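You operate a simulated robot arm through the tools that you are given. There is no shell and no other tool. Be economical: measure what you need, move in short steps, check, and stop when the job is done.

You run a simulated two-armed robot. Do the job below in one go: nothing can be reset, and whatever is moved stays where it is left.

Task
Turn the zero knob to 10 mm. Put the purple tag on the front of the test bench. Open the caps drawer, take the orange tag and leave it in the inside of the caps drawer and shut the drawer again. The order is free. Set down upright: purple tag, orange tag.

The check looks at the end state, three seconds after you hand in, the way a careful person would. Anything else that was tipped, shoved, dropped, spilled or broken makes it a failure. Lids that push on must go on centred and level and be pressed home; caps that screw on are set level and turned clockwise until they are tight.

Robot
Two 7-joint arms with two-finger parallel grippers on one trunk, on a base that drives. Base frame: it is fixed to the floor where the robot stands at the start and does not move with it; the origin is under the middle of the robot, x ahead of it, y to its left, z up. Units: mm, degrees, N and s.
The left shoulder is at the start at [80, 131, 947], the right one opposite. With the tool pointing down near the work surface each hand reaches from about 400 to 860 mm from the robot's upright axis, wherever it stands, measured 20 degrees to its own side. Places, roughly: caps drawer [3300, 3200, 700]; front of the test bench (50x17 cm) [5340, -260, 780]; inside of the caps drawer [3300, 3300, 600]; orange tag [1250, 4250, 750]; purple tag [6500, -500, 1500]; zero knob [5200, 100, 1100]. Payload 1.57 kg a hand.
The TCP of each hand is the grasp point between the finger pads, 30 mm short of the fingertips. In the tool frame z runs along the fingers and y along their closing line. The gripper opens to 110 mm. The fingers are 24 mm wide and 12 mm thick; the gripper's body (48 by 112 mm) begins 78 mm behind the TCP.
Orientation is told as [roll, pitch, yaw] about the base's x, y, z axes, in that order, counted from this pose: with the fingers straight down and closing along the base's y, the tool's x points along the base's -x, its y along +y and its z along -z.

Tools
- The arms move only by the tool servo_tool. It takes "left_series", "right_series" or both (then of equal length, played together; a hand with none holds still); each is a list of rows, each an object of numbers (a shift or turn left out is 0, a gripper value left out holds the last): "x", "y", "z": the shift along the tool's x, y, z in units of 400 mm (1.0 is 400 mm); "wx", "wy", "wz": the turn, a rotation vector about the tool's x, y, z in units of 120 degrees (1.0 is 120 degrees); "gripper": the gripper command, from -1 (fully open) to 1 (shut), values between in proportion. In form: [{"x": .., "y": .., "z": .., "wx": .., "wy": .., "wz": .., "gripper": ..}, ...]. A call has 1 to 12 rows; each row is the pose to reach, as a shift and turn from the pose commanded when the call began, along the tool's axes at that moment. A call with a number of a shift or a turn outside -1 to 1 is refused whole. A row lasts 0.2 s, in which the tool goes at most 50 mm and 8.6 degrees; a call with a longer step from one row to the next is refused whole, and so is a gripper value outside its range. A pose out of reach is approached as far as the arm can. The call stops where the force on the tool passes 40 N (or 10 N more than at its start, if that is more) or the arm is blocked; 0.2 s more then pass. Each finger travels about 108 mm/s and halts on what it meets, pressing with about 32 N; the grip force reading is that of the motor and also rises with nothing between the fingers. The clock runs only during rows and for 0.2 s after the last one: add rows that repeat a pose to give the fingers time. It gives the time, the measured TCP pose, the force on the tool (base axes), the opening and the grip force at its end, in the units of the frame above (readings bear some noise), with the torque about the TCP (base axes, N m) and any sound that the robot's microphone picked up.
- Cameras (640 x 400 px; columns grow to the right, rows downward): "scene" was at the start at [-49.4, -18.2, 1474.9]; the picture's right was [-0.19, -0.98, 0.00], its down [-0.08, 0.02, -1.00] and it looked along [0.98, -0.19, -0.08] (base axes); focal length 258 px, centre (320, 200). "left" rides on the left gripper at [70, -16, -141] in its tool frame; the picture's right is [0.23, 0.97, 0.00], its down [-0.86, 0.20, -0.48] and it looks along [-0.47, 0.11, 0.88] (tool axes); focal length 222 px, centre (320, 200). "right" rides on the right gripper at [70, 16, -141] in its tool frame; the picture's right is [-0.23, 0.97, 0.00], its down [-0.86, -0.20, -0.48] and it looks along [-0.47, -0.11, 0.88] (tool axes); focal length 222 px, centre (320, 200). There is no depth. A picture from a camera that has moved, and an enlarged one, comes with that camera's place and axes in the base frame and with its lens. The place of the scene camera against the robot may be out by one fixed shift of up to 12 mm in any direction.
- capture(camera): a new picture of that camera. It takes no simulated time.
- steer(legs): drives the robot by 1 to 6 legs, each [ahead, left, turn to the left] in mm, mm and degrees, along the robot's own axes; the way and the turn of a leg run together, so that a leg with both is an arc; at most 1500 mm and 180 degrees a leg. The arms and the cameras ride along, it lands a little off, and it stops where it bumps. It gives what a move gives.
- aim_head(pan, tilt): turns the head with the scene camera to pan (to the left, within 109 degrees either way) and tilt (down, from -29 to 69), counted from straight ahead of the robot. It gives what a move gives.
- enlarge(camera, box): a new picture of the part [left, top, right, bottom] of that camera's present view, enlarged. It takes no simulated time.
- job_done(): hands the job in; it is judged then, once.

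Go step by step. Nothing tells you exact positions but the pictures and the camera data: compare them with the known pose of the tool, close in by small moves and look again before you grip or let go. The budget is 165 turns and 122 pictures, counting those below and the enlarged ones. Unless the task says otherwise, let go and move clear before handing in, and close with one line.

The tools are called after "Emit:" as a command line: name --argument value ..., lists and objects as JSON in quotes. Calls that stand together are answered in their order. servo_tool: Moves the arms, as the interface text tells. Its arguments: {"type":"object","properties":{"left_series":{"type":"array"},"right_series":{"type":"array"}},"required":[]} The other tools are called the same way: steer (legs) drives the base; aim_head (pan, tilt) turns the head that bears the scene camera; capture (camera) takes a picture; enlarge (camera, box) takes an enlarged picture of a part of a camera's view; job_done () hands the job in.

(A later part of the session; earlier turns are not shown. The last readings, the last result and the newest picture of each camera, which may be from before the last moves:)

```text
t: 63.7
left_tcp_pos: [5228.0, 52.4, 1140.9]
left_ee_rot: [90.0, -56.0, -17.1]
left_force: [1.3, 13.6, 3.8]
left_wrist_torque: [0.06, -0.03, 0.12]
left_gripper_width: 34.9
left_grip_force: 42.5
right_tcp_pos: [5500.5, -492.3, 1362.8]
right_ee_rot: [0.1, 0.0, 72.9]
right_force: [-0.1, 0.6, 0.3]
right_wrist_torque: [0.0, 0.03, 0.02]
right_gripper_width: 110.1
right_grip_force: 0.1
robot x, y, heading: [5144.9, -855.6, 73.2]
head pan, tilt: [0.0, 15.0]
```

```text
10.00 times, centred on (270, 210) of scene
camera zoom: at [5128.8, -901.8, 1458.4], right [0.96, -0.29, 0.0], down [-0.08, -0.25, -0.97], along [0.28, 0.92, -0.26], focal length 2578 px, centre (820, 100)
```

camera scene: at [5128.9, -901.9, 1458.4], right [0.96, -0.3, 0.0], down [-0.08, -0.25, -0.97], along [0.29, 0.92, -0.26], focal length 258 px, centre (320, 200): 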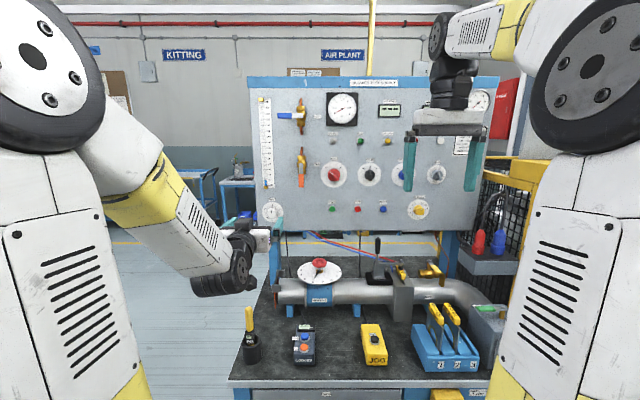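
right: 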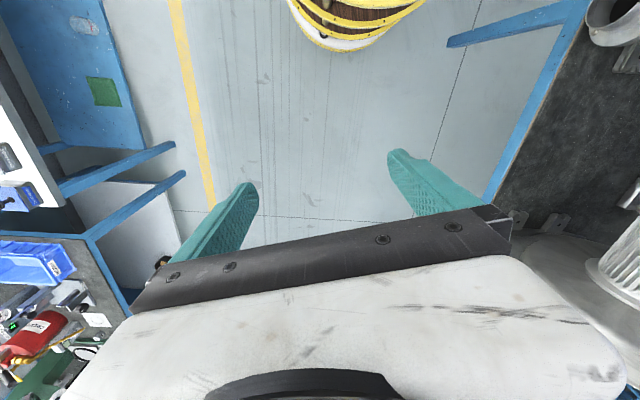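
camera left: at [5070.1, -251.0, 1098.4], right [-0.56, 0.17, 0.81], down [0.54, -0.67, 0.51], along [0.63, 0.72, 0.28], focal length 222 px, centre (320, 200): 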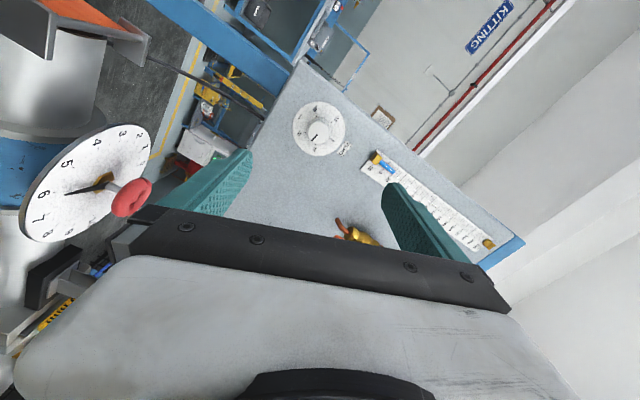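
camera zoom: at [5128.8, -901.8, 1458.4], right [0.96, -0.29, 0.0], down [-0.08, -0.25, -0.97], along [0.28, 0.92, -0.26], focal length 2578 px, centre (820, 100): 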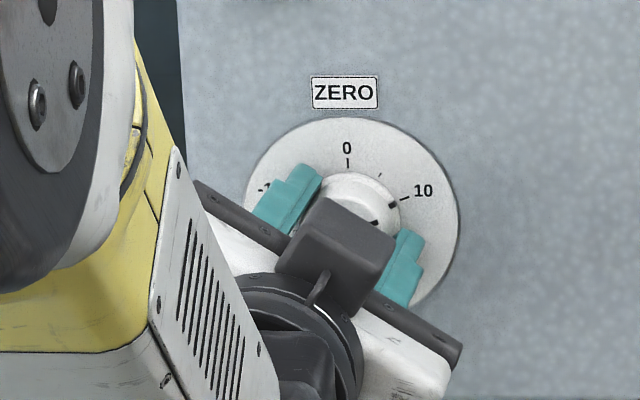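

Pointer at 10 again. Opening gently this time and withdrawing.

Emit:
servo_tool --left_series '[{"gripper": 0.4}, {"gripper": 0.35}, {"gripper": 0.3}, {"gripper": 0.2}, {"gripper": 0.0}, {"gripper": -0.3}, {"gripper": -0.6}, {"z": -0.1}, {"z": -0.2}, {"z": -0.3}, {"z": -0.4}, {"z": -0.5}]'

Emit:
enlarge --camera "scene" --box '[250, 190, 290, 230]'

```text
t: 66.3
left_tcp_pos: [5167.6, -139.8, 1140.0]
left_ee_rot: [90.1, -55.9, -17.2]
left_force: [0.2, 0.7, 0.1]
left_wrist_torque: [-0.02, -0.04, -0.01]
left_gripper_width: 88.0
left_grip_force: 0.1
right_tcp_pos: [5500.8, -493.1, 1363.3]
right_ee_rot: [0.0, 0.1, 73.0]
right_force: [-0.3, 0.5, 0.0]
right_wrist_torque: [-0.04, 0.02, 0.02]
right_gripper_width: 109.9
right_grip_force: 0.1
robot x, y, heading: [5142.6, -855.3, 72.8]
head pan, tilt: [0.0, 15.0]
```

```text
10.00 times, centred on (270, 210) of scene
camera zoom: at [5128.8, -902.1, 1458.4], right [0.96, -0.29, 0.0], down [-0.08, -0.25, -0.97], along [0.28, 0.92, -0.26], focal length 2578 px, centre (820, 100)
```

zoom: 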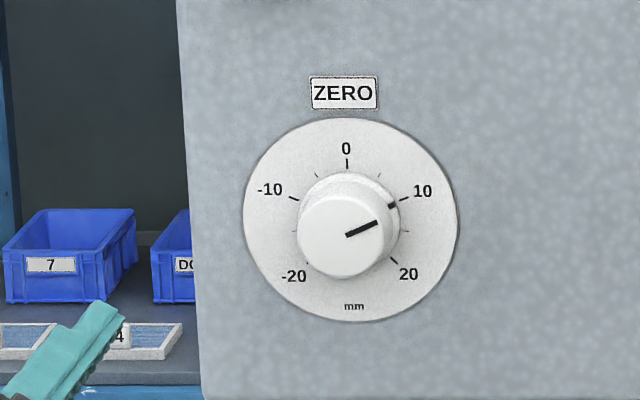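

The knob stands at 10. Next the purple tag: backing up and sliding right along the bench to the cage.

Emit:
steer --legs '[[-400, 0, 0], [0, -1100, 0]]'

Emit:
aim_head --pan 0 --tilt 10

Emit:
capture --camera "scene"

```text
t: 74.0
left_tcp_pos: [6098.4, -847.3, 1139.9]
left_ee_rot: [89.9, -56.0, -17.1]
left_force: [0.4, 0.5, 0.3]
left_wrist_torque: [-0.02, -0.04, 0.0]
left_gripper_width: 88.0
left_grip_force: 0.0
right_tcp_pos: [6431.3, -1200.8, 1363.1]
right_ee_rot: [0.0, 0.0, 72.7]
right_force: [0.0, -0.4, -0.1]
right_wrist_torque: [-0.01, 0.0, -0.03]
right_gripper_width: 110.2
right_grip_force: 0.0
robot x, y, heading: [6072.2, -1565.2, 73.0]
head pan, tilt: [0.0, 15.0]
```

```text
t: 74.7
left_tcp_pos: [6099.3, -847.4, 1141.1]
left_ee_rot: [89.9, -55.9, -17.2]
left_force: [0.0, 0.0, -0.2]
left_wrist_torque: [0.01, 0.04, 0.02]
left_gripper_width: 88.0
left_grip_force: 0.0
right_tcp_pos: [6431.2, -1200.6, 1363.3]
right_ee_rot: [-0.1, 0.0, 72.8]
right_force: [-0.5, 0.2, 0.1]
right_wrist_torque: [0.0, 0.03, 0.0]
right_gripper_width: 109.8
right_grip_force: 0.1
robot x, y, heading: [6071.3, -1565.7, 72.9]
head pan, tilt: [0.0, 10.0]
```

```text
83 pictures are left
camera scene: at [6058.8, -1610.5, 1466.5], right [0.96, -0.3, 0.0], down [-0.05, -0.17, -0.98], along [0.29, 0.94, -0.17], focal length 258 px, centre (320, 200)
```

scene: 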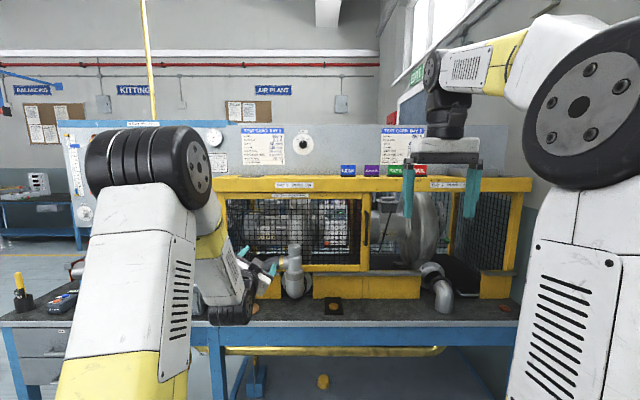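

Four tags are in view on the cage top: blue, purple, green and red. Zooming for details.

Emit:
enlarge --camera "scene" --box '[325, 150, 445, 210]'

```text
5.33 times, centred on (385, 180) of scene
camera zoom: at [6058.8, -1610.5, 1466.5], right [0.96, -0.3, 0.0], down [-0.05, -0.17, -0.98], along [0.29, 0.94, -0.17], focal length 1375 px, centre (-27, 307)
```

zoom: 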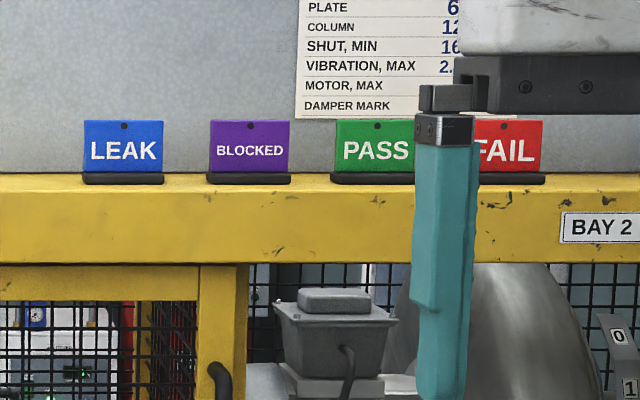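

Purple tag is at about (6616,-581), base z≈1370, directly ahead of the right hand. First I'll fold the left hand back so that it clears the cage.

Emit:
servo_tool --left_series '[{"x": -0.017, "y": 0.012, "z": -0.042, "wx": 0.035, "wy": 0.052}, {"x": -0.034, "y": 0.023, "z": -0.083, "wx": 0.07, "wy": 0.104}, {"x": -0.052, "y": 0.035, "z": -0.125, "wx": 0.105, "wy": 0.156}, {"x": -0.069, "y": 0.047, "z": -0.167, "wx": 0.14, "wy": 0.207}, {"x": -0.086, "y": 0.058, "z": -0.208, "wx": 0.175, "wy": 0.259}, {"x": -0.104, "y": 0.07, "z": -0.25, "wx": 0.21, "wy": 0.311}, {"x": -0.121, "y": 0.082, "z": -0.292, "wx": 0.244, "wy": 0.363}, {"x": -0.138, "y": 0.093, "z": -0.333, "wx": 0.279, "wy": 0.415}, {"x": -0.155, "y": 0.105, "z": -0.375, "wx": 0.314, "wy": 0.467}, {"x": -0.173, "y": 0.117, "z": -0.417, "wx": 0.349, "wy": 0.518}, {"x": -0.19, "y": 0.128, "z": -0.458, "wx": 0.384, "wy": 0.57}, {"x": -0.207, "y": 0.14, "z": -0.5, "wx": 0.419, "wy": 0.622}]'

Emit:
steer --legs '[[440, 0, 0]]'

Emit:
capture --camera "right"

Emit:
capture --camera "scene"

```text
t: 77.3
left_tcp_pos: [6040.2, -1040.0, 1240.5]
left_ee_rot: [-0.1, 0.1, 38.8]
left_force: [0.1, -0.4, -0.1]
left_wrist_torque: [-0.03, 0.0, -0.01]
left_gripper_width: 87.8
left_grip_force: 0.1
left hand out of reach, approached as far as the arm can: row 5, 6, 7
right_tcp_pos: [6431.9, -1201.8, 1363.2]
right_ee_rot: [-0.1, 0.0, 72.8]
right_force: [0.2, 0.6, 0.7]
right_wrist_torque: [0.02, 0.0, 0.04]
right_gripper_width: 110.0
right_grip_force: 0.0
robot x, y, heading: [6073.3, -1564.5, 72.6]
head pan, tilt: [0.0, 10.0]
```

```text
t: 80.0
left_tcp_pos: [6175.9, -609.5, 1241.3]
left_ee_rot: [0.0, 0.1, 38.6]
left_force: [0.1, 0.4, -0.5]
left_wrist_torque: [0.0, 0.04, -0.03]
left_gripper_width: 88.0
left_grip_force: 0.0
right_tcp_pos: [6566.3, -772.1, 1363.6]
right_ee_rot: [0.0, -0.1, 72.6]
right_force: [-0.1, -0.2, -0.9]
right_wrist_torque: [0.0, 0.04, -0.01]
right_gripper_width: 109.7
right_grip_force: 0.0
robot x, y, heading: [6204.3, -1137.5, 72.8]
head pan, tilt: [0.0, 10.0]
```

```text
81 pictures are left
camera right: at [6531.1, -834.2, 1504.8], right [-0.86, 0.51, 0.0], down [0.45, 0.76, 0.48], along [0.24, 0.41, -0.88], focal length 222 px, centre (320, 200)
```

right: 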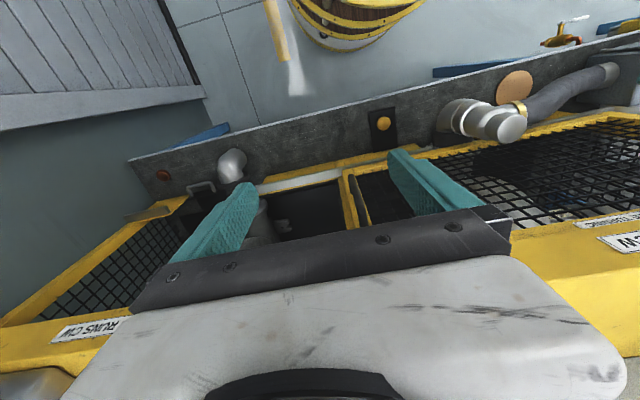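

```text
80 pictures are left
camera scene: at [6192.5, -1180.6, 1466.5], right [0.95, -0.3, 0.0], down [-0.05, -0.17, -0.98], along [0.29, 0.94, -0.17], focal length 258 px, centre (320, 200)
```

scene: 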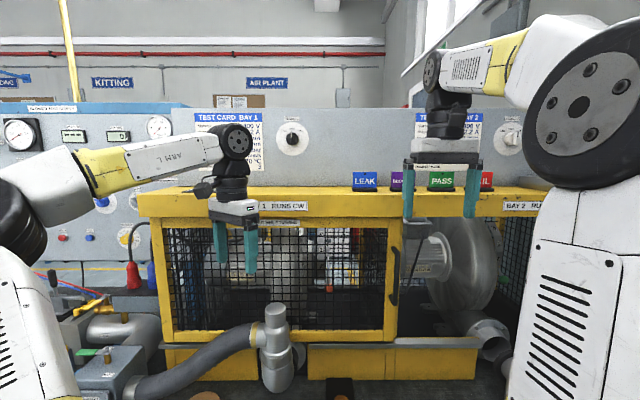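

Zooming to refine the purple tag's place from this nearer view.

Emit:
enlarge --camera "scene" --box '[340, 150, 500, 230]'

```text
4.00 times, centred on (420, 190) of scene
camera zoom: at [6192.5, -1180.6, 1466.5], right [0.95, -0.3, 0.0], down [-0.05, -0.17, -0.98], along [0.29, 0.94, -0.17], focal length 1031 px, centre (-80, 240)
```

zoom: 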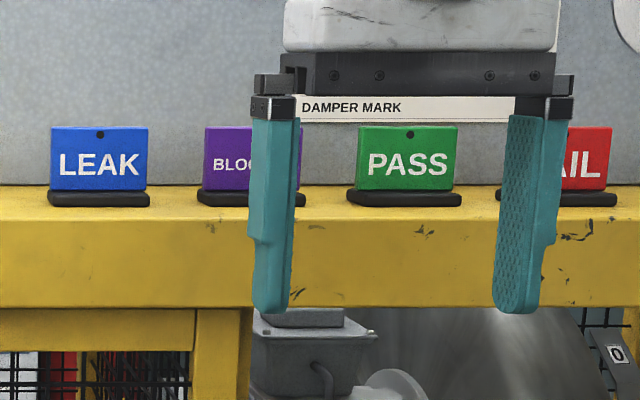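

Estimate: tag at u≈6487, v≈1352, base z≈1370. I'll raise the right hand, tilt it forward 45°, and look with its wrist camera.

Emit:
servo_tool --right_series '[{"x": -0.02, "y": 0.007, "z": -0.1, "wy": -0.0625}, {"x": -0.04, "y": 0.013, "z": -0.2, "wy": -0.125}, {"x": -0.06, "y": 0.02, "z": -0.29, "wy": -0.1875}, {"x": -0.08, "y": 0.027, "z": -0.29, "wy": -0.25}, {"x": -0.1, "y": 0.033, "z": -0.29, "wy": -0.3125}, {"x": -0.1275, "y": 0.04, "z": -0.29, "wy": -0.375}, {"x": -0.1275, "y": 0.04, "z": -0.29, "wy": -0.375}]'

Emit:
capture --camera "right"

Emit:
capture --camera "scene"

```text
t: 81.6
left_tcp_pos: [6175.4, -609.0, 1239.9]
left_ee_rot: [0.0, 0.1, 38.5]
left_force: [0.3, 0.3, -0.9]
left_wrist_torque: [0.04, -0.01, 0.0]
left_gripper_width: 88.0
left_grip_force: 0.0
right_tcp_pos: [6568.5, -718.9, 1479.0]
right_ee_rot: [0.0, -45.1, 72.6]
right_force: [-0.3, 0.3, 0.5]
right_wrist_torque: [-0.02, 0.0, -0.03]
right_gripper_width: 110.1
right_grip_force: 0.1
robot x, y, heading: [6206.0, -1136.8, 72.7]
head pan, tilt: [0.0, 10.0]
```

```text
78 pictures are left
camera right: at [6508.2, -856.8, 1530.0], right [-0.88, 0.44, 0.16], down [0.27, 0.19, 0.94], along [0.39, 0.87, -0.29], focal length 222 px, centre (320, 200)
```

right: 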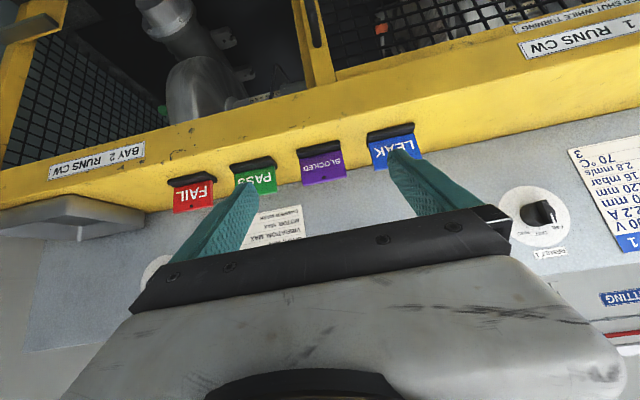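

```text
77 pictures are left
camera scene: at [6192.5, -1180.6, 1466.5], right [0.95, -0.3, 0.0], down [-0.05, -0.17, -0.98], along [0.29, 0.94, -0.17], focal length 258 px, centre (320, 200)
```

scene: 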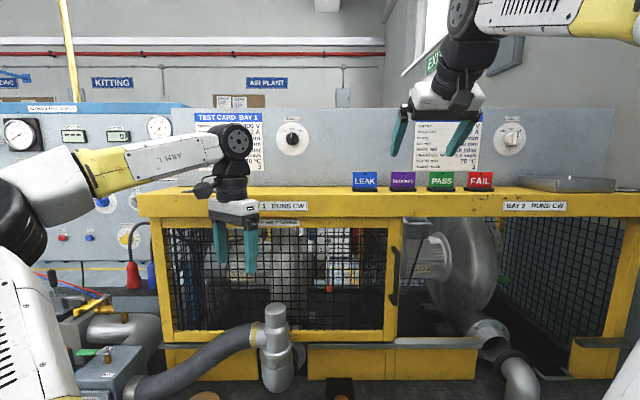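

The purple tag shows up clearly between the fingers, slightly off centre. Moving in over it with the opening narrowed to about 92 mm.

Emit:
servo_tool --right_series '[{"x": -0.019, "y": -0.004, "z": 0.053, "gripper": -0.67}, {"x": -0.038, "y": -0.008, "z": 0.107, "gripper": -0.67}, {"x": -0.058, "y": -0.0125, "z": 0.16, "gripper": -0.67}, {"x": -0.058, "y": -0.0125, "z": 0.16, "gripper": -0.67}]'

Emit:
capture --camera "right"

Emit:
enlarge --camera "scene" --box '[340, 120, 500, 220]'

```text
t: 82.6
left_tcp_pos: [6175.9, -609.5, 1240.1]
left_ee_rot: [0.0, 0.0, 38.6]
left_force: [0.7, 0.0, 0.3]
left_wrist_torque: [0.01, -0.02, 0.04]
left_gripper_width: 87.8
left_grip_force: 0.1
right_tcp_pos: [6590.7, -660.9, 1450.7]
right_ee_rot: [0.0, -45.0, 72.6]
right_force: [-0.3, -0.1, -0.4]
right_wrist_torque: [-0.01, 0.0, 0.01]
right_gripper_width: 91.9
right_grip_force: 0.0
robot x, y, heading: [6205.2, -1133.2, 72.5]
head pan, tilt: [0.0, 10.0]
```

```text
76 pictures are left
camera right: at [6530.9, -799.5, 1501.8], right [-0.88, 0.44, 0.16], down [0.27, 0.19, 0.94], along [0.39, 0.87, -0.29], focal length 222 px, centre (320, 200)
```

right: 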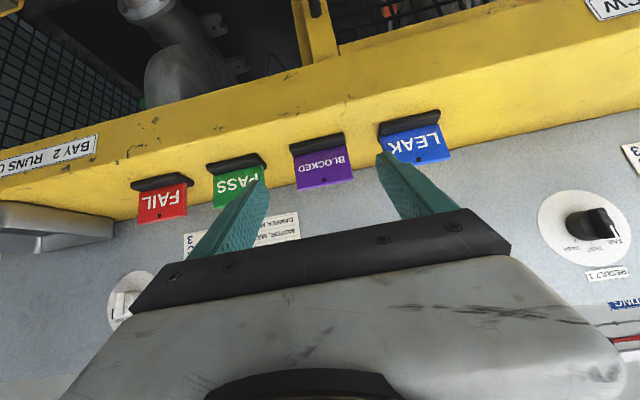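

```text
4.00 times, centred on (420, 170) of scene
camera zoom: at [6192.5, -1180.5, 1466.5], right [0.95, -0.3, 0.0], down [-0.05, -0.17, -0.98], along [0.29, 0.94, -0.17], focal length 1031 px, centre (-80, 320)
```

zoom: 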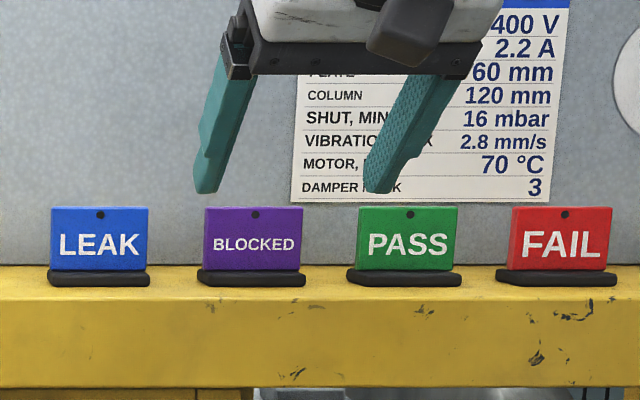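

Laterally aligned. Stepping closer along the approach.

Emit:
servo_tool --right_series '[{"x": -0.013, "z": 0.0575}, {"x": -0.0265, "z": 0.115}, {"x": -0.0265, "z": 0.115}]'

Emit:
capture --camera "right"

Emit:
enlarge --camera "scene" --box '[340, 140, 468, 220]'

```text
t: 83.4
left_tcp_pos: [6176.7, -607.6, 1240.7]
left_ee_rot: [0.0, 0.2, 38.6]
left_force: [-0.4, 0.5, 0.1]
left_wrist_torque: [-0.02, -0.04, -0.01]
left_gripper_width: 88.1
left_grip_force: 0.1
right_tcp_pos: [6601.4, -622.7, 1424.5]
right_ee_rot: [0.0, -44.9, 72.7]
right_force: [0.4, -0.3, 1.2]
right_wrist_torque: [0.0, 0.0, 0.01]
right_gripper_width: 92.0
right_grip_force: 0.1
robot x, y, heading: [6208.9, -1137.2, 72.4]
head pan, tilt: [0.0, 10.0]
```

```text
74 pictures are left
camera right: at [6542.4, -760.9, 1474.9], right [-0.88, 0.44, 0.16], down [0.27, 0.19, 0.94], along [0.39, 0.87, -0.29], focal length 222 px, centre (320, 200)
```

right: 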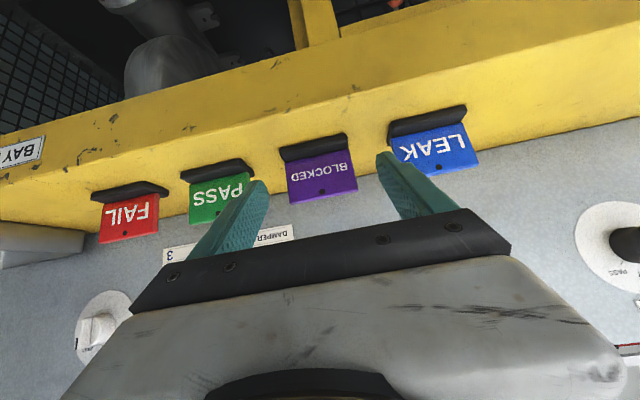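

```text
5.00 times, centred on (404, 180) of scene
camera zoom: at [6192.5, -1180.5, 1466.5], right [0.95, -0.3, 0.0], down [-0.05, -0.17, -0.98], along [0.29, 0.94, -0.17], focal length 1289 px, centre (-100, 300)
```

zoom: 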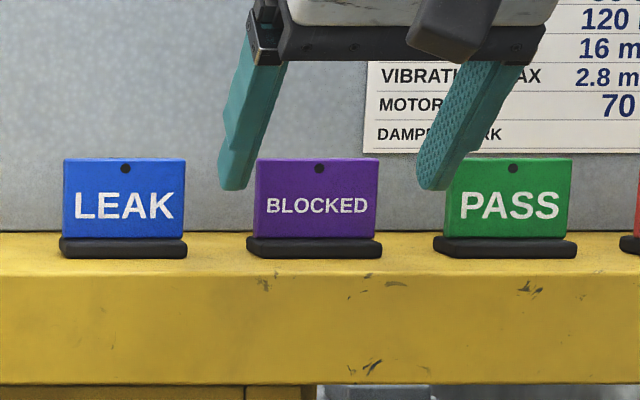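

The wrist view puts the tag within ~1 mm of the hand's mid-plane. Moving further along the finger direction, 28 mm, with opening 86.

Emit:
servo_tool --right_series '[{"z": 0.03, "gripper": -0.56}, {"z": 0.07, "gripper": -0.56}, {"z": 0.07, "gripper": -0.56}]'

Emit:
capture --camera "right"

Emit:
enlarge --camera "scene" --box '[340, 140, 468, 220]'

```text
t: 84.2
left_tcp_pos: [6175.7, -609.1, 1240.5]
left_ee_rot: [0.0, 0.1, 38.6]
left_force: [0.6, 0.1, -0.3]
left_wrist_torque: [-0.02, 0.02, 0.01]
left_gripper_width: 88.1
left_grip_force: 0.0
right_tcp_pos: [6608.9, -604.6, 1403.4]
right_ee_rot: [0.0, -45.0, 72.6]
right_force: [-0.7, -0.2, 0.5]
right_wrist_torque: [0.0, -0.01, -0.02]
right_gripper_width: 85.9
right_grip_force: 0.0
robot x, y, heading: [6205.7, -1136.2, 72.6]
head pan, tilt: [0.0, 10.0]
```

```text
72 pictures are left
camera right: at [6549.2, -742.4, 1454.5], right [-0.88, 0.44, 0.16], down [0.27, 0.19, 0.94], along [0.39, 0.87, -0.29], focal length 222 px, centre (320, 200)
```

right: 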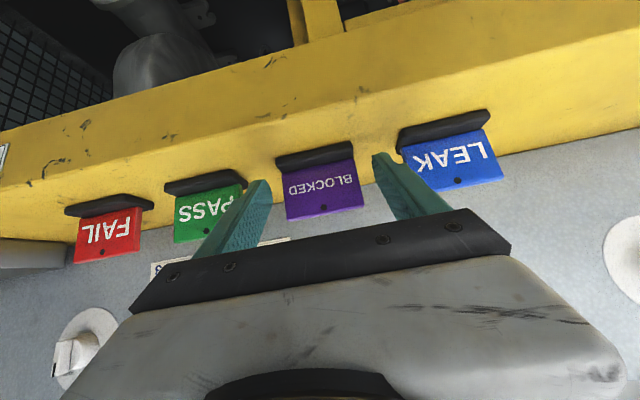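

```text
5.00 times, centred on (404, 180) of scene
camera zoom: at [6192.5, -1180.5, 1466.5], right [0.95, -0.3, 0.0], down [-0.05, -0.17, -0.98], along [0.29, 0.94, -0.17], focal length 1289 px, centre (-100, 300)
```

zoom: 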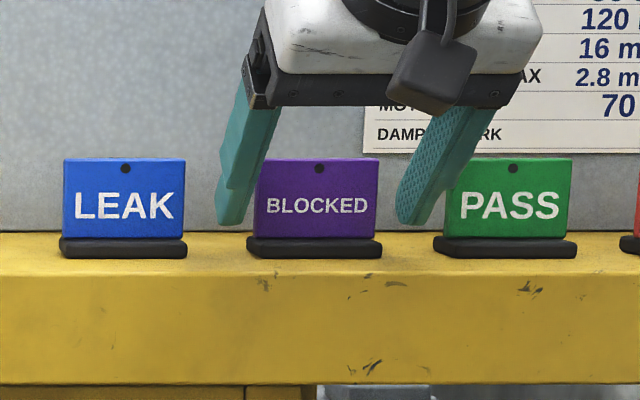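

The tips straddle the tag and are just above its base. Lowering about 10 mm, then closing gently.

Emit:
servo_tool --right_series '[{"x": 0.004, "z": 0.013}, {"x": 0.00875, "z": 0.0265}, {"x": 0.00875, "z": 0.0265}]'

Emit:
enlarge --camera "scene" --box '[372, 160, 436, 200]'

Emit:
enlarge --camera "right" --box '[220, 110, 420, 235]'

```text
t: 85.0
left_tcp_pos: [6175.6, -610.0, 1240.5]
left_ee_rot: [0.0, 0.1, 38.6]
left_force: [0.2, -0.8, 0.5]
left_wrist_torque: [-0.02, 0.03, 0.01]
left_gripper_width: 88.1
left_grip_force: 0.0
right_tcp_pos: [6610.2, -600.9, 1395.6]
right_ee_rot: [0.0, -45.0, 72.5]
right_force: [0.3, -0.8, 0.2]
right_wrist_torque: [-0.01, 0.0, -0.02]
right_gripper_width: 85.5
right_grip_force: 0.0
robot x, y, heading: [6209.9, -1132.5, 72.5]
head pan, tilt: [0.0, 10.0]
```

```text
10.00 times, centred on (404, 180) of scene
camera zoom: at [6192.5, -1180.5, 1466.5], right [0.95, -0.3, 0.0], down [-0.05, -0.17, -0.98], along [0.29, 0.94, -0.17], focal length 2578 px, centre (-520, 400)
```

zoom: 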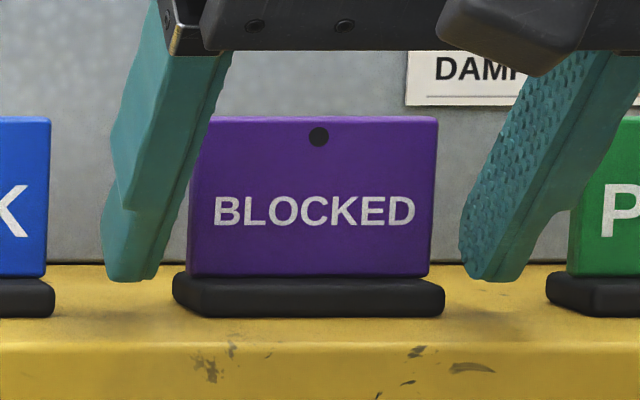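

```text
3.20 times, centred on (320, 172) of right
camera zoom: at [6550.0, -737.5, 1445.7], right [-0.88, 0.44, 0.16], down [0.27, 0.2, 0.94], along [0.39, 0.87, -0.29], focal length 711 px, centre (320, 288)
```

zoom: 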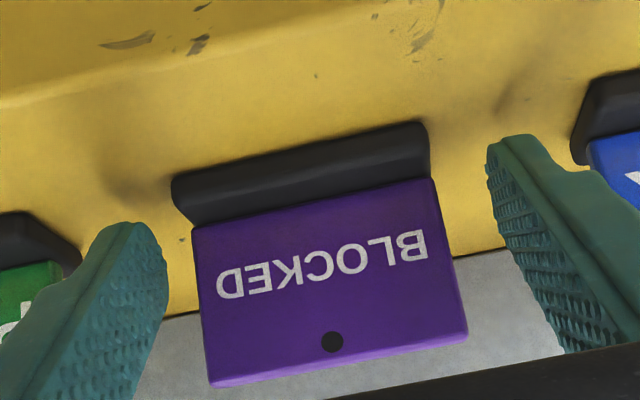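

Moving 12 mm forward so the pads surely overlap the plate, then closing.

Emit:
servo_tool --right_series '[{"x": -0.021, "z": 0.021}, {"x": -0.021, "z": 0.021}, {"x": -0.021, "z": 0.021, "gripper": -0.4}, {"x": -0.021, "z": 0.021, "gripper": -0.3}, {"x": -0.021, "z": 0.021, "gripper": 0.0}, {"x": -0.021, "z": 0.021, "gripper": 0.0}, {"x": -0.021, "z": 0.021, "gripper": 0.0}]'

Emit:
enlarge --camera "scene" --box '[372, 160, 436, 200]'

Emit:
enlarge --camera "right" --box '[220, 110, 420, 235]'

```text
t: 86.6
left_tcp_pos: [6176.3, -608.4, 1240.4]
left_ee_rot: [0.1, 0.2, 38.6]
left_force: [0.4, 0.2, 0.1]
left_wrist_torque: [0.03, -0.02, -0.04]
left_gripper_width: 87.8
left_grip_force: 0.0
right_tcp_pos: [6611.9, -588.2, 1396.1]
right_ee_rot: [0.1, -45.0, 72.7]
right_force: [0.2, 0.9, 0.7]
right_wrist_torque: [0.04, -0.04, 0.02]
right_gripper_width: 65.2
right_grip_force: 32.2
robot x, y, heading: [6205.2, -1134.7, 72.5]
head pan, tilt: [0.0, 10.0]
```

```text
10.00 times, centred on (404, 180) of scene
camera zoom: at [6192.5, -1180.5, 1466.5], right [0.95, -0.3, 0.0], down [-0.05, -0.17, -0.98], along [0.29, 0.94, -0.17], focal length 2578 px, centre (-520, 400)
```

zoom: 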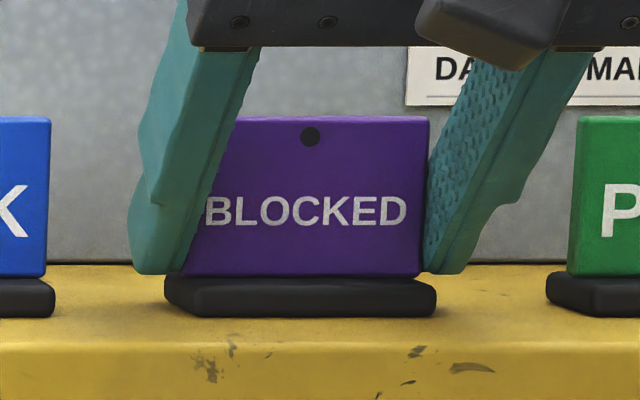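

```text
3.20 times, centred on (320, 172) of right
camera zoom: at [6553.7, -725.8, 1446.1], right [-0.88, 0.44, 0.16], down [0.27, 0.19, 0.94], along [0.39, 0.87, -0.29], focal length 711 px, centre (320, 288)
```

zoom: 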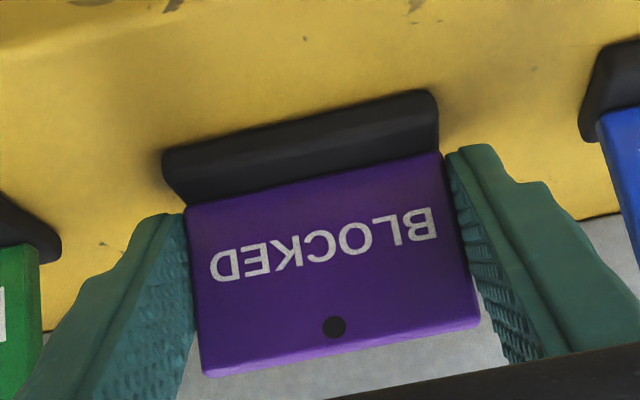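

Plate gripped at 65 mm. Lifting gently.

Emit:
servo_tool --right_series '[{"x": -0.01, "z": -0.01}, {"x": -0.03, "z": -0.03}, {"x": -0.07, "z": -0.07}, {"x": -0.11, "z": -0.11}, {"x": -0.15, "z": -0.15}, {"x": -0.18, "z": -0.18}, {"x": -0.18, "z": -0.18}]'

Emit:
capture --camera "scene"

Emit:
capture --camera "right"

```text
t: 88.2
left_tcp_pos: [6176.7, -608.4, 1240.1]
left_ee_rot: [0.1, 0.0, 38.7]
left_force: [0.0, 0.3, 0.8]
left_wrist_torque: [0.0, 0.0, 0.01]
left_gripper_width: 88.1
left_grip_force: 0.1
right_tcp_pos: [6612.2, -588.5, 1498.0]
right_ee_rot: [-0.1, -45.0, 72.6]
right_force: [-0.5, -0.9, 0.0]
right_wrist_torque: [0.01, 0.01, 0.01]
right_gripper_width: 65.1
right_grip_force: 32.1
robot x, y, heading: [6204.3, -1138.9, 72.7]
head pan, tilt: [0.0, 10.0]
```

```text
66 pictures are left
camera scene: at [6192.5, -1180.5, 1466.5], right [0.95, -0.3, 0.0], down [-0.05, -0.17, -0.98], along [0.29, 0.94, -0.17], focal length 258 px, centre (320, 200)
```

scene: 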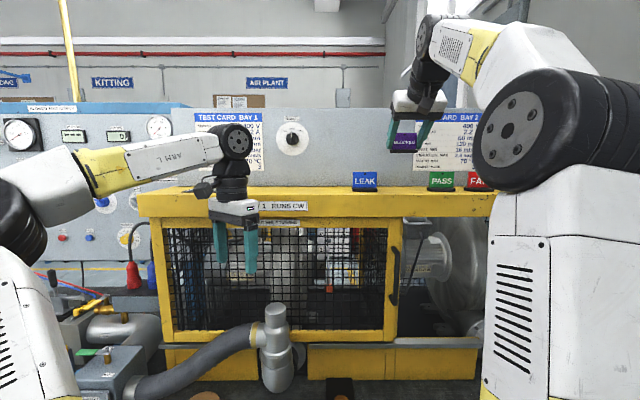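

```text
65 pictures are left
camera right: at [6552.5, -725.9, 1548.8], right [-0.88, 0.44, 0.16], down [0.27, 0.19, 0.94], along [0.39, 0.87, -0.29], focal length 222 px, centre (320, 200)
```

right: 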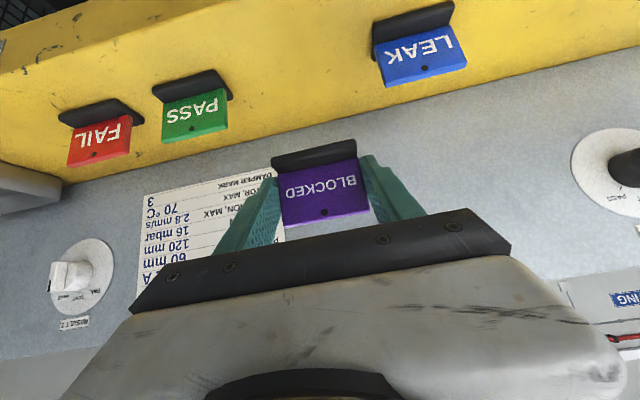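

The purple tag is held upright. Backing off and sliding left to the bench front.

Emit:
steer --legs '[[-400, 0, 0], [0, 0, 0.4], [0, 1248, 0], [200, 0, 0]]'

Emit:
aim_head --pan -15 --tilt 30

Emit:
capture --camera "scene"

Emit:
capture --camera "right"

```text
t: 98.2
left_tcp_pos: [4892.1, -434.8, 1240.0]
left_ee_rot: [0.0, 0.1, 39.5]
left_force: [-1.2, -0.4, 0.3]
left_wrist_torque: [0.02, 0.01, -0.03]
left_gripper_width: 87.7
left_grip_force: 0.1
right_tcp_pos: [5327.9, -407.3, 1498.0]
right_ee_rot: [0.0, -45.1, 73.6]
right_force: [-0.7, 0.3, -0.7]
right_wrist_torque: [-0.02, 0.04, -0.03]
right_gripper_width: 65.5
right_grip_force: 32.4
robot x, y, heading: [4933.0, -963.3, 73.5]
head pan, tilt: [0.0, 10.0]
```

```text
t: 99.1
left_tcp_pos: [4891.7, -435.8, 1239.8]
left_ee_rot: [0.0, 0.0, 39.5]
left_force: [0.6, 1.1, -0.2]
left_wrist_torque: [0.0, -0.02, -0.02]
left_gripper_width: 88.1
left_grip_force: 0.1
right_tcp_pos: [5329.1, -408.8, 1497.2]
right_ee_rot: [-0.1, -45.0, 73.6]
right_force: [0.1, 0.4, -1.5]
right_wrist_torque: [0.01, 0.0, -0.01]
right_gripper_width: 65.4
right_grip_force: 32.2
robot x, y, heading: [4932.7, -963.7, 73.1]
head pan, tilt: [-15.0, 30.0]
```

```text
64 pictures are left
camera scene: at [4938.3, -1018.7, 1434.3], right [0.85, -0.52, 0.0], down [-0.26, -0.43, -0.87], along [0.45, 0.74, -0.5], focal length 258 px, centre (320, 200)
```

scene: 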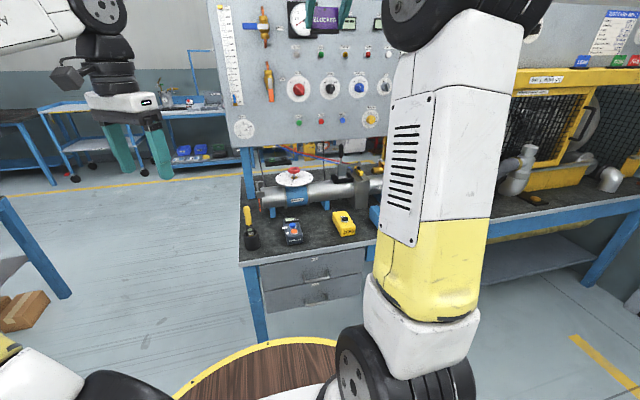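

```text
63 pictures are left
camera right: at [5270.7, -546.8, 1548.7], right [-0.89, 0.43, 0.16], down [0.27, 0.2, 0.94], along [0.37, 0.88, -0.29], focal length 222 px, centre (320, 200)
```

right: 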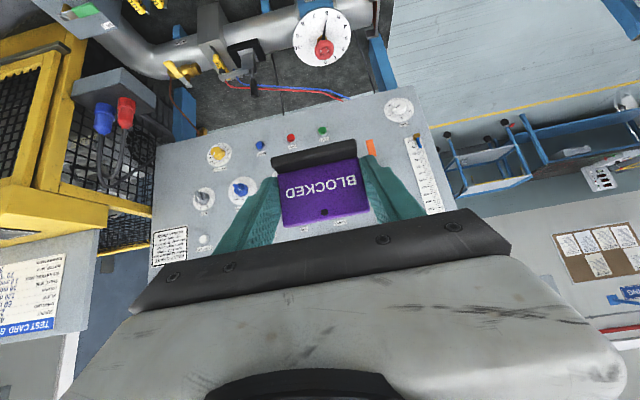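

Zooming on the bench front to pick a free spot.

Emit:
enlarge --camera "scene" --box '[225, 165, 385, 265]'

```text
4.00 times, centred on (305, 215) of scene
camera zoom: at [4938.3, -1018.7, 1434.3], right [0.85, -0.52, 0.0], down [-0.26, -0.43, -0.87], along [0.45, 0.74, -0.5], focal length 1031 px, centre (380, 140)
```

zoom: 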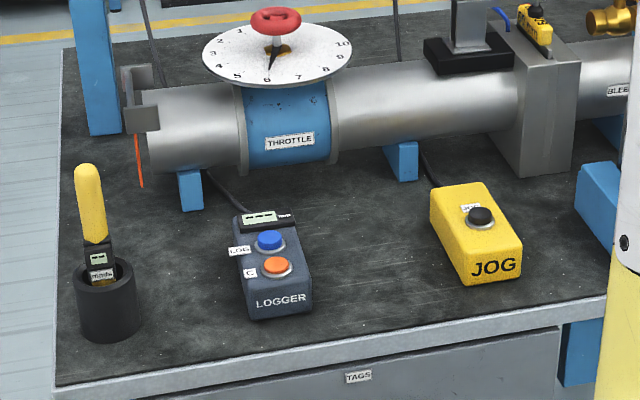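

A clear ~160 mm gap lies between LOGGER and JOG at u≈5238. Nudging the base and lowering the hand toward it.

Emit:
steer --legs '[[118, -24, 0]]'

Emit:
servo_tool --right_series '[{"x": 0.04, "z": 0.04}, {"x": 0.12, "z": 0.12}, {"x": 0.2, "z": 0.2}, {"x": 0.28, "z": 0.28}, {"x": 0.36, "z": 0.36}, {"x": 0.44, "z": 0.44}, {"x": 0.52, "z": 0.52}, {"x": 0.6, "z": 0.6}, {"x": 0.68, "z": 0.68}, {"x": 0.76, "z": 0.76}, {"x": 0.84, "z": 0.84}, {"x": 0.84, "z": 0.84}]'

Emit:
capture --camera "scene"

Emit:
capture --camera "right"

```text
t: 100.3
left_tcp_pos: [4949.5, -328.2, 1241.5]
left_ee_rot: [0.0, 0.1, 39.5]
left_force: [-0.6, 0.0, -0.5]
left_wrist_torque: [0.0, -0.03, 0.03]
left_gripper_width: 88.0
left_grip_force: 0.1
right_tcp_pos: [5384.8, -300.9, 1499.2]
right_ee_rot: [0.0, -45.0, 73.3]
right_force: [0.5, 0.0, -1.7]
right_wrist_torque: [0.0, 0.05, 0.0]
right_gripper_width: 65.3
right_grip_force: 31.9
robot x, y, heading: [4990.6, -855.3, 73.4]
head pan, tilt: [-15.0, 30.0]
```

```text
t: 102.9
left_tcp_pos: [4949.5, -329.4, 1240.3]
left_ee_rot: [0.0, 0.1, 39.5]
left_force: [0.3, 0.2, -0.3]
left_wrist_torque: [0.0, 0.01, -0.01]
left_gripper_width: 88.1
left_grip_force: 0.1
right_tcp_pos: [5385.4, -299.7, 1022.3]
right_ee_rot: [0.1, -44.9, 73.5]
right_force: [0.2, -0.8, -1.5]
right_wrist_torque: [0.02, 0.03, 0.03]
right_gripper_width: 65.4
right_grip_force: 32.5
robot x, y, heading: [4993.3, -855.3, 73.6]
head pan, tilt: [-15.0, 30.0]
```

```text
61 pictures are left
camera scene: at [4995.1, -911.8, 1434.2], right [0.85, -0.52, 0.0], down [-0.26, -0.43, -0.87], along [0.45, 0.74, -0.5], focal length 258 px, centre (320, 200)
```

scene: 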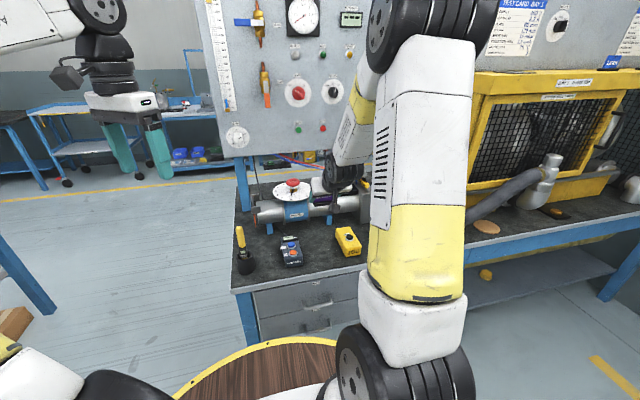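

```text
60 pictures are left
camera right: at [5327.6, -438.3, 1073.0], right [-0.89, 0.43, 0.16], down [0.27, 0.2, 0.94], along [0.37, 0.88, -0.29], focal length 222 px, centre (320, 200)
```

right: 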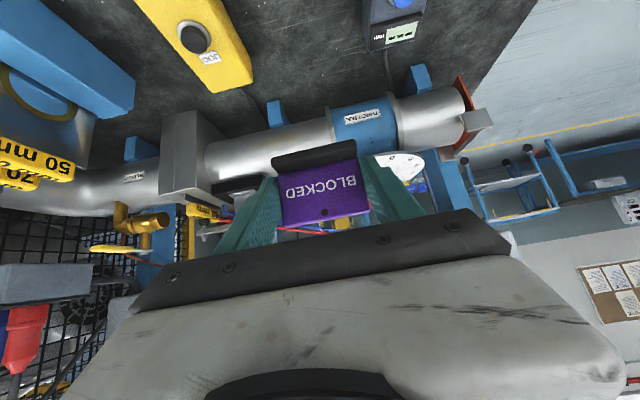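

Right over the gap. Lowering further to check height.

Emit:
servo_tool --right_series '[{"x": 0.06, "z": 0.06}, {"x": 0.12, "z": 0.12}, {"x": 0.18, "z": 0.18}, {"x": 0.24, "z": 0.24}, {"x": 0.265, "z": 0.265}, {"x": 0.265, "z": 0.265}]'

Emit:
enlarge --camera "scene" --box '[225, 180, 385, 280]'

Emit:
capture --camera "right"

```text
t: 104.3
left_tcp_pos: [4950.0, -329.3, 1241.8]
left_ee_rot: [0.0, 0.1, 39.5]
left_force: [-0.6, -0.2, -0.1]
left_wrist_torque: [0.0, 0.02, -0.03]
left_gripper_width: 88.0
left_grip_force: 0.1
right_tcp_pos: [5385.5, -300.6, 872.4]
right_ee_rot: [0.0, -45.0, 73.4]
right_force: [0.4, -0.3, -1.6]
right_wrist_torque: [-0.02, 0.0, -0.03]
right_gripper_width: 65.4
right_grip_force: 32.1
robot x, y, heading: [4986.4, -853.4, 73.3]
head pan, tilt: [-15.0, 30.0]
```

```text
4.00 times, centred on (305, 230) of scene
camera zoom: at [4995.1, -911.8, 1434.2], right [0.85, -0.52, 0.0], down [-0.26, -0.43, -0.87], along [0.45, 0.74, -0.5], focal length 1031 px, centre (380, 80)
```

zoom: 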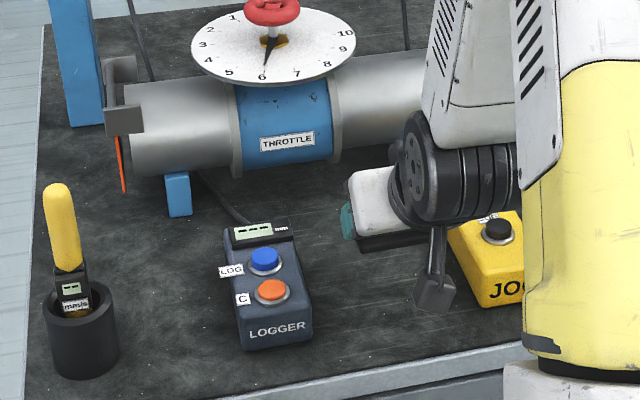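

```text
58 pictures are left
camera right: at [5327.9, -440.4, 922.3], right [-0.89, 0.43, 0.16], down [0.27, 0.2, 0.94], along [0.38, 0.88, -0.29], focal length 222 px, centre (320, 200)
```

right: 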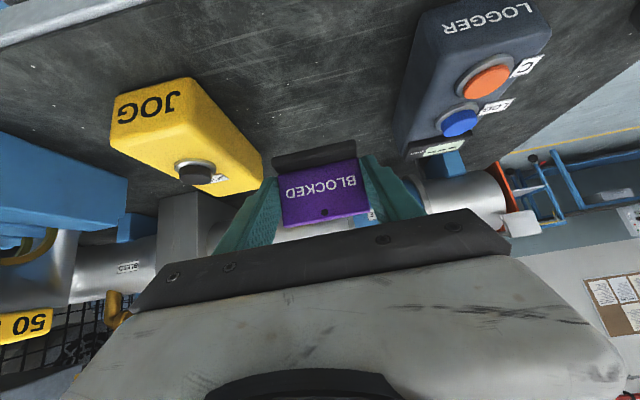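

Clear on both sides. Lowering another 40 mm.

Emit:
servo_tool --right_series '[{"x": 0.025, "z": 0.025}, {"x": 0.05, "z": 0.05}, {"x": 0.07, "z": 0.07}, {"x": 0.07, "z": 0.07}]'

Emit:
capture --camera "right"

```text
t: 105.3
left_tcp_pos: [4949.5, -329.9, 1240.4]
left_ee_rot: [0.0, 0.2, 39.5]
left_force: [0.4, 0.1, 0.2]
left_wrist_torque: [-0.01, 0.01, 0.04]
left_gripper_width: 88.3
left_grip_force: 0.0
right_tcp_pos: [5385.8, -301.7, 832.8]
right_ee_rot: [-0.1, -45.1, 73.4]
right_force: [0.4, 0.2, -0.6]
right_wrist_torque: [-0.01, -0.01, -0.02]
right_gripper_width: 65.1
right_grip_force: 31.9
robot x, y, heading: [4986.6, -854.8, 73.2]
head pan, tilt: [-15.0, 30.0]
```

```text
57 pictures are left
camera right: at [5327.6, -440.4, 884.1], right [-0.89, 0.43, 0.16], down [0.27, 0.2, 0.94], along [0.38, 0.88, -0.29], focal length 222 px, centre (320, 200)
```

right: 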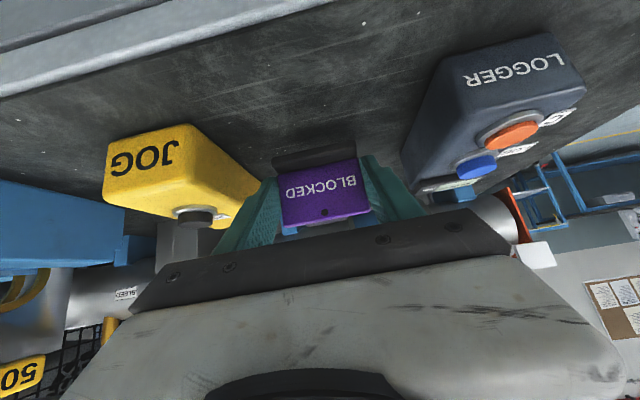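

Close to the surface. Lowering in small steps while watching the force.

Emit:
servo_tool --right_series '[{"x": 0.007, "z": 0.007}, {"x": 0.014, "z": 0.014}, {"x": 0.014, "z": 0.014}]'

Emit:
servo_tool --right_series '[{"x": 0.0035, "z": 0.0035}, {"x": 0.007, "z": 0.007}, {"x": 0.007, "z": 0.007}]'

Emit:
enlarge --camera "right" --box '[220, 110, 420, 235]'

```text
t: 106.1
left_tcp_pos: [4949.5, -329.2, 1241.6]
left_ee_rot: [0.0, 0.1, 39.4]
left_force: [-0.3, 0.0, -0.2]
left_wrist_torque: [-0.01, 0.02, 0.0]
left_gripper_width: 88.0
left_grip_force: 0.0
right_tcp_pos: [5384.9, -301.4, 826.2]
right_ee_rot: [-0.1, -45.1, 73.4]
right_force: [0.2, 0.0, -1.2]
right_wrist_torque: [-0.02, -0.01, 0.0]
right_gripper_width: 65.2
right_grip_force: 32.1
robot x, y, heading: [4985.4, -855.3, 73.3]
head pan, tilt: [-15.0, 30.0]
```

```text
t: 106.9
left_tcp_pos: [4948.7, -329.3, 1240.7]
left_ee_rot: [0.0, 0.1, 39.5]
left_force: [0.1, 0.2, -0.5]
left_wrist_torque: [-0.01, 0.01, 0.02]
left_gripper_width: 88.0
left_grip_force: 0.1
right_tcp_pos: [5384.6, -301.2, 821.1]
right_ee_rot: [0.0, -45.0, 73.4]
right_force: [-0.1, 0.1, -0.1]
right_wrist_torque: [0.01, 0.02, 0.0]
right_gripper_width: 65.2
right_grip_force: 32.2
robot x, y, heading: [4988.2, -852.0, 73.3]
head pan, tilt: [-15.0, 30.0]
```

```text
3.20 times, centred on (320, 172) of right
camera zoom: at [5327.1, -439.6, 872.0], right [-0.89, 0.43, 0.16], down [0.27, 0.2, 0.94], along [0.38, 0.88, -0.29], focal length 711 px, centre (320, 288)
```

zoom: 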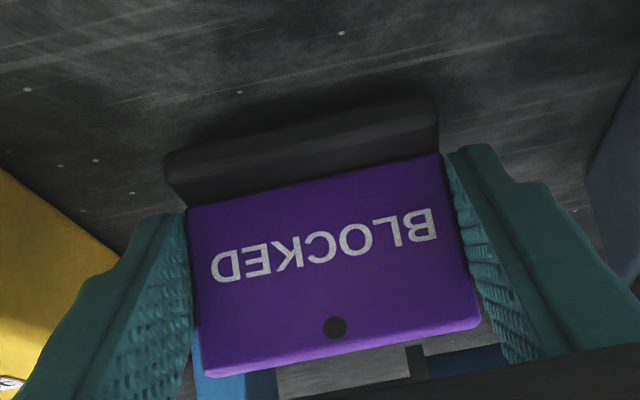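

No contact yet; continuing in small steps.

Emit:
servo_tool --right_series '[{"x": 0.0035, "z": 0.0035}, {"x": 0.007, "z": 0.007}, {"x": 0.007, "z": 0.007}]'

Emit:
servo_tool --right_series '[{"x": 0.003, "z": 0.003}, {"x": 0.005, "z": 0.005}, {"x": 0.005, "z": 0.005}]'

```text
t: 107.7
left_tcp_pos: [4949.2, -328.8, 1240.3]
left_ee_rot: [0.1, 0.1, 39.5]
left_force: [-0.2, 0.4, 0.2]
left_wrist_torque: [0.01, 0.01, -0.02]
left_gripper_width: 88.1
left_grip_force: 0.0
right_tcp_pos: [5385.4, -301.8, 817.2]
right_ee_rot: [0.0, -45.0, 73.5]
right_force: [1.1, 0.2, -0.8]
right_wrist_torque: [-0.01, -0.03, -0.02]
right_gripper_width: 65.3
right_grip_force: 31.7
robot x, y, heading: [4988.1, -854.7, 73.2]
head pan, tilt: [-15.0, 30.0]
```

```text
t: 108.5
left_tcp_pos: [4948.2, -328.5, 1241.0]
left_ee_rot: [0.1, 0.1, 39.6]
left_force: [1.0, -0.1, -0.5]
left_wrist_torque: [0.01, 0.0, -0.03]
left_gripper_width: 87.8
left_grip_force: 0.0
right_tcp_pos: [5383.8, -301.5, 816.0]
right_ee_rot: [0.0, -45.1, 73.5]
right_force: [-1.6, -3.0, 6.5]
right_wrist_torque: [-0.06, 0.11, 0.02]
right_gripper_width: 65.3
right_grip_force: 32.1
robot x, y, heading: [4984.4, -856.8, 73.3]
head pan, tilt: [-15.0, 30.0]
```

Contact at 6.5 N. Opening slowly and retreating along the fingers.

Emit:
servo_tool --right_series '[{"gripper": -0.2}, {"gripper": -0.3}, {"gripper": -0.45}, {"gripper": -0.5}, {"gripper": -0.5}, {"z": -0.05}, {"z": -0.12}, {"z": -0.2}, {"z": -0.3}, {"z": -0.4}]'

Emit:
capture --camera "right"

```text
t: 110.7
left_tcp_pos: [4949.4, -327.7, 1241.2]
left_ee_rot: [-0.1, 0.1, 39.5]
left_force: [-0.4, 0.1, -1.6]
left_wrist_torque: [0.02, 0.03, -0.01]
left_gripper_width: 88.1
left_grip_force: 0.0
right_tcp_pos: [5353.6, -407.6, 927.1]
right_ee_rot: [0.0, -44.8, 73.5]
right_force: [-0.8, 0.2, 0.3]
right_wrist_torque: [-0.02, 0.01, 0.02]
right_gripper_width: 82.5
right_grip_force: 0.1
right hand out of reach, approached as far as the arm can: row 10
robot x, y, heading: [4985.9, -854.3, 73.5]
head pan, tilt: [-15.0, 30.0]
```

```text
55 pictures are left
camera right: at [5295.9, -546.5, 977.7], right [-0.89, 0.43, 0.16], down [0.27, 0.2, 0.94], along [0.37, 0.88, -0.29], focal length 222 px, centre (320, 200)
```

right: 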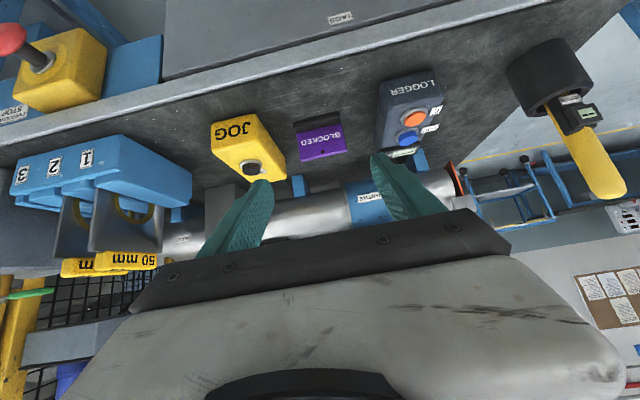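

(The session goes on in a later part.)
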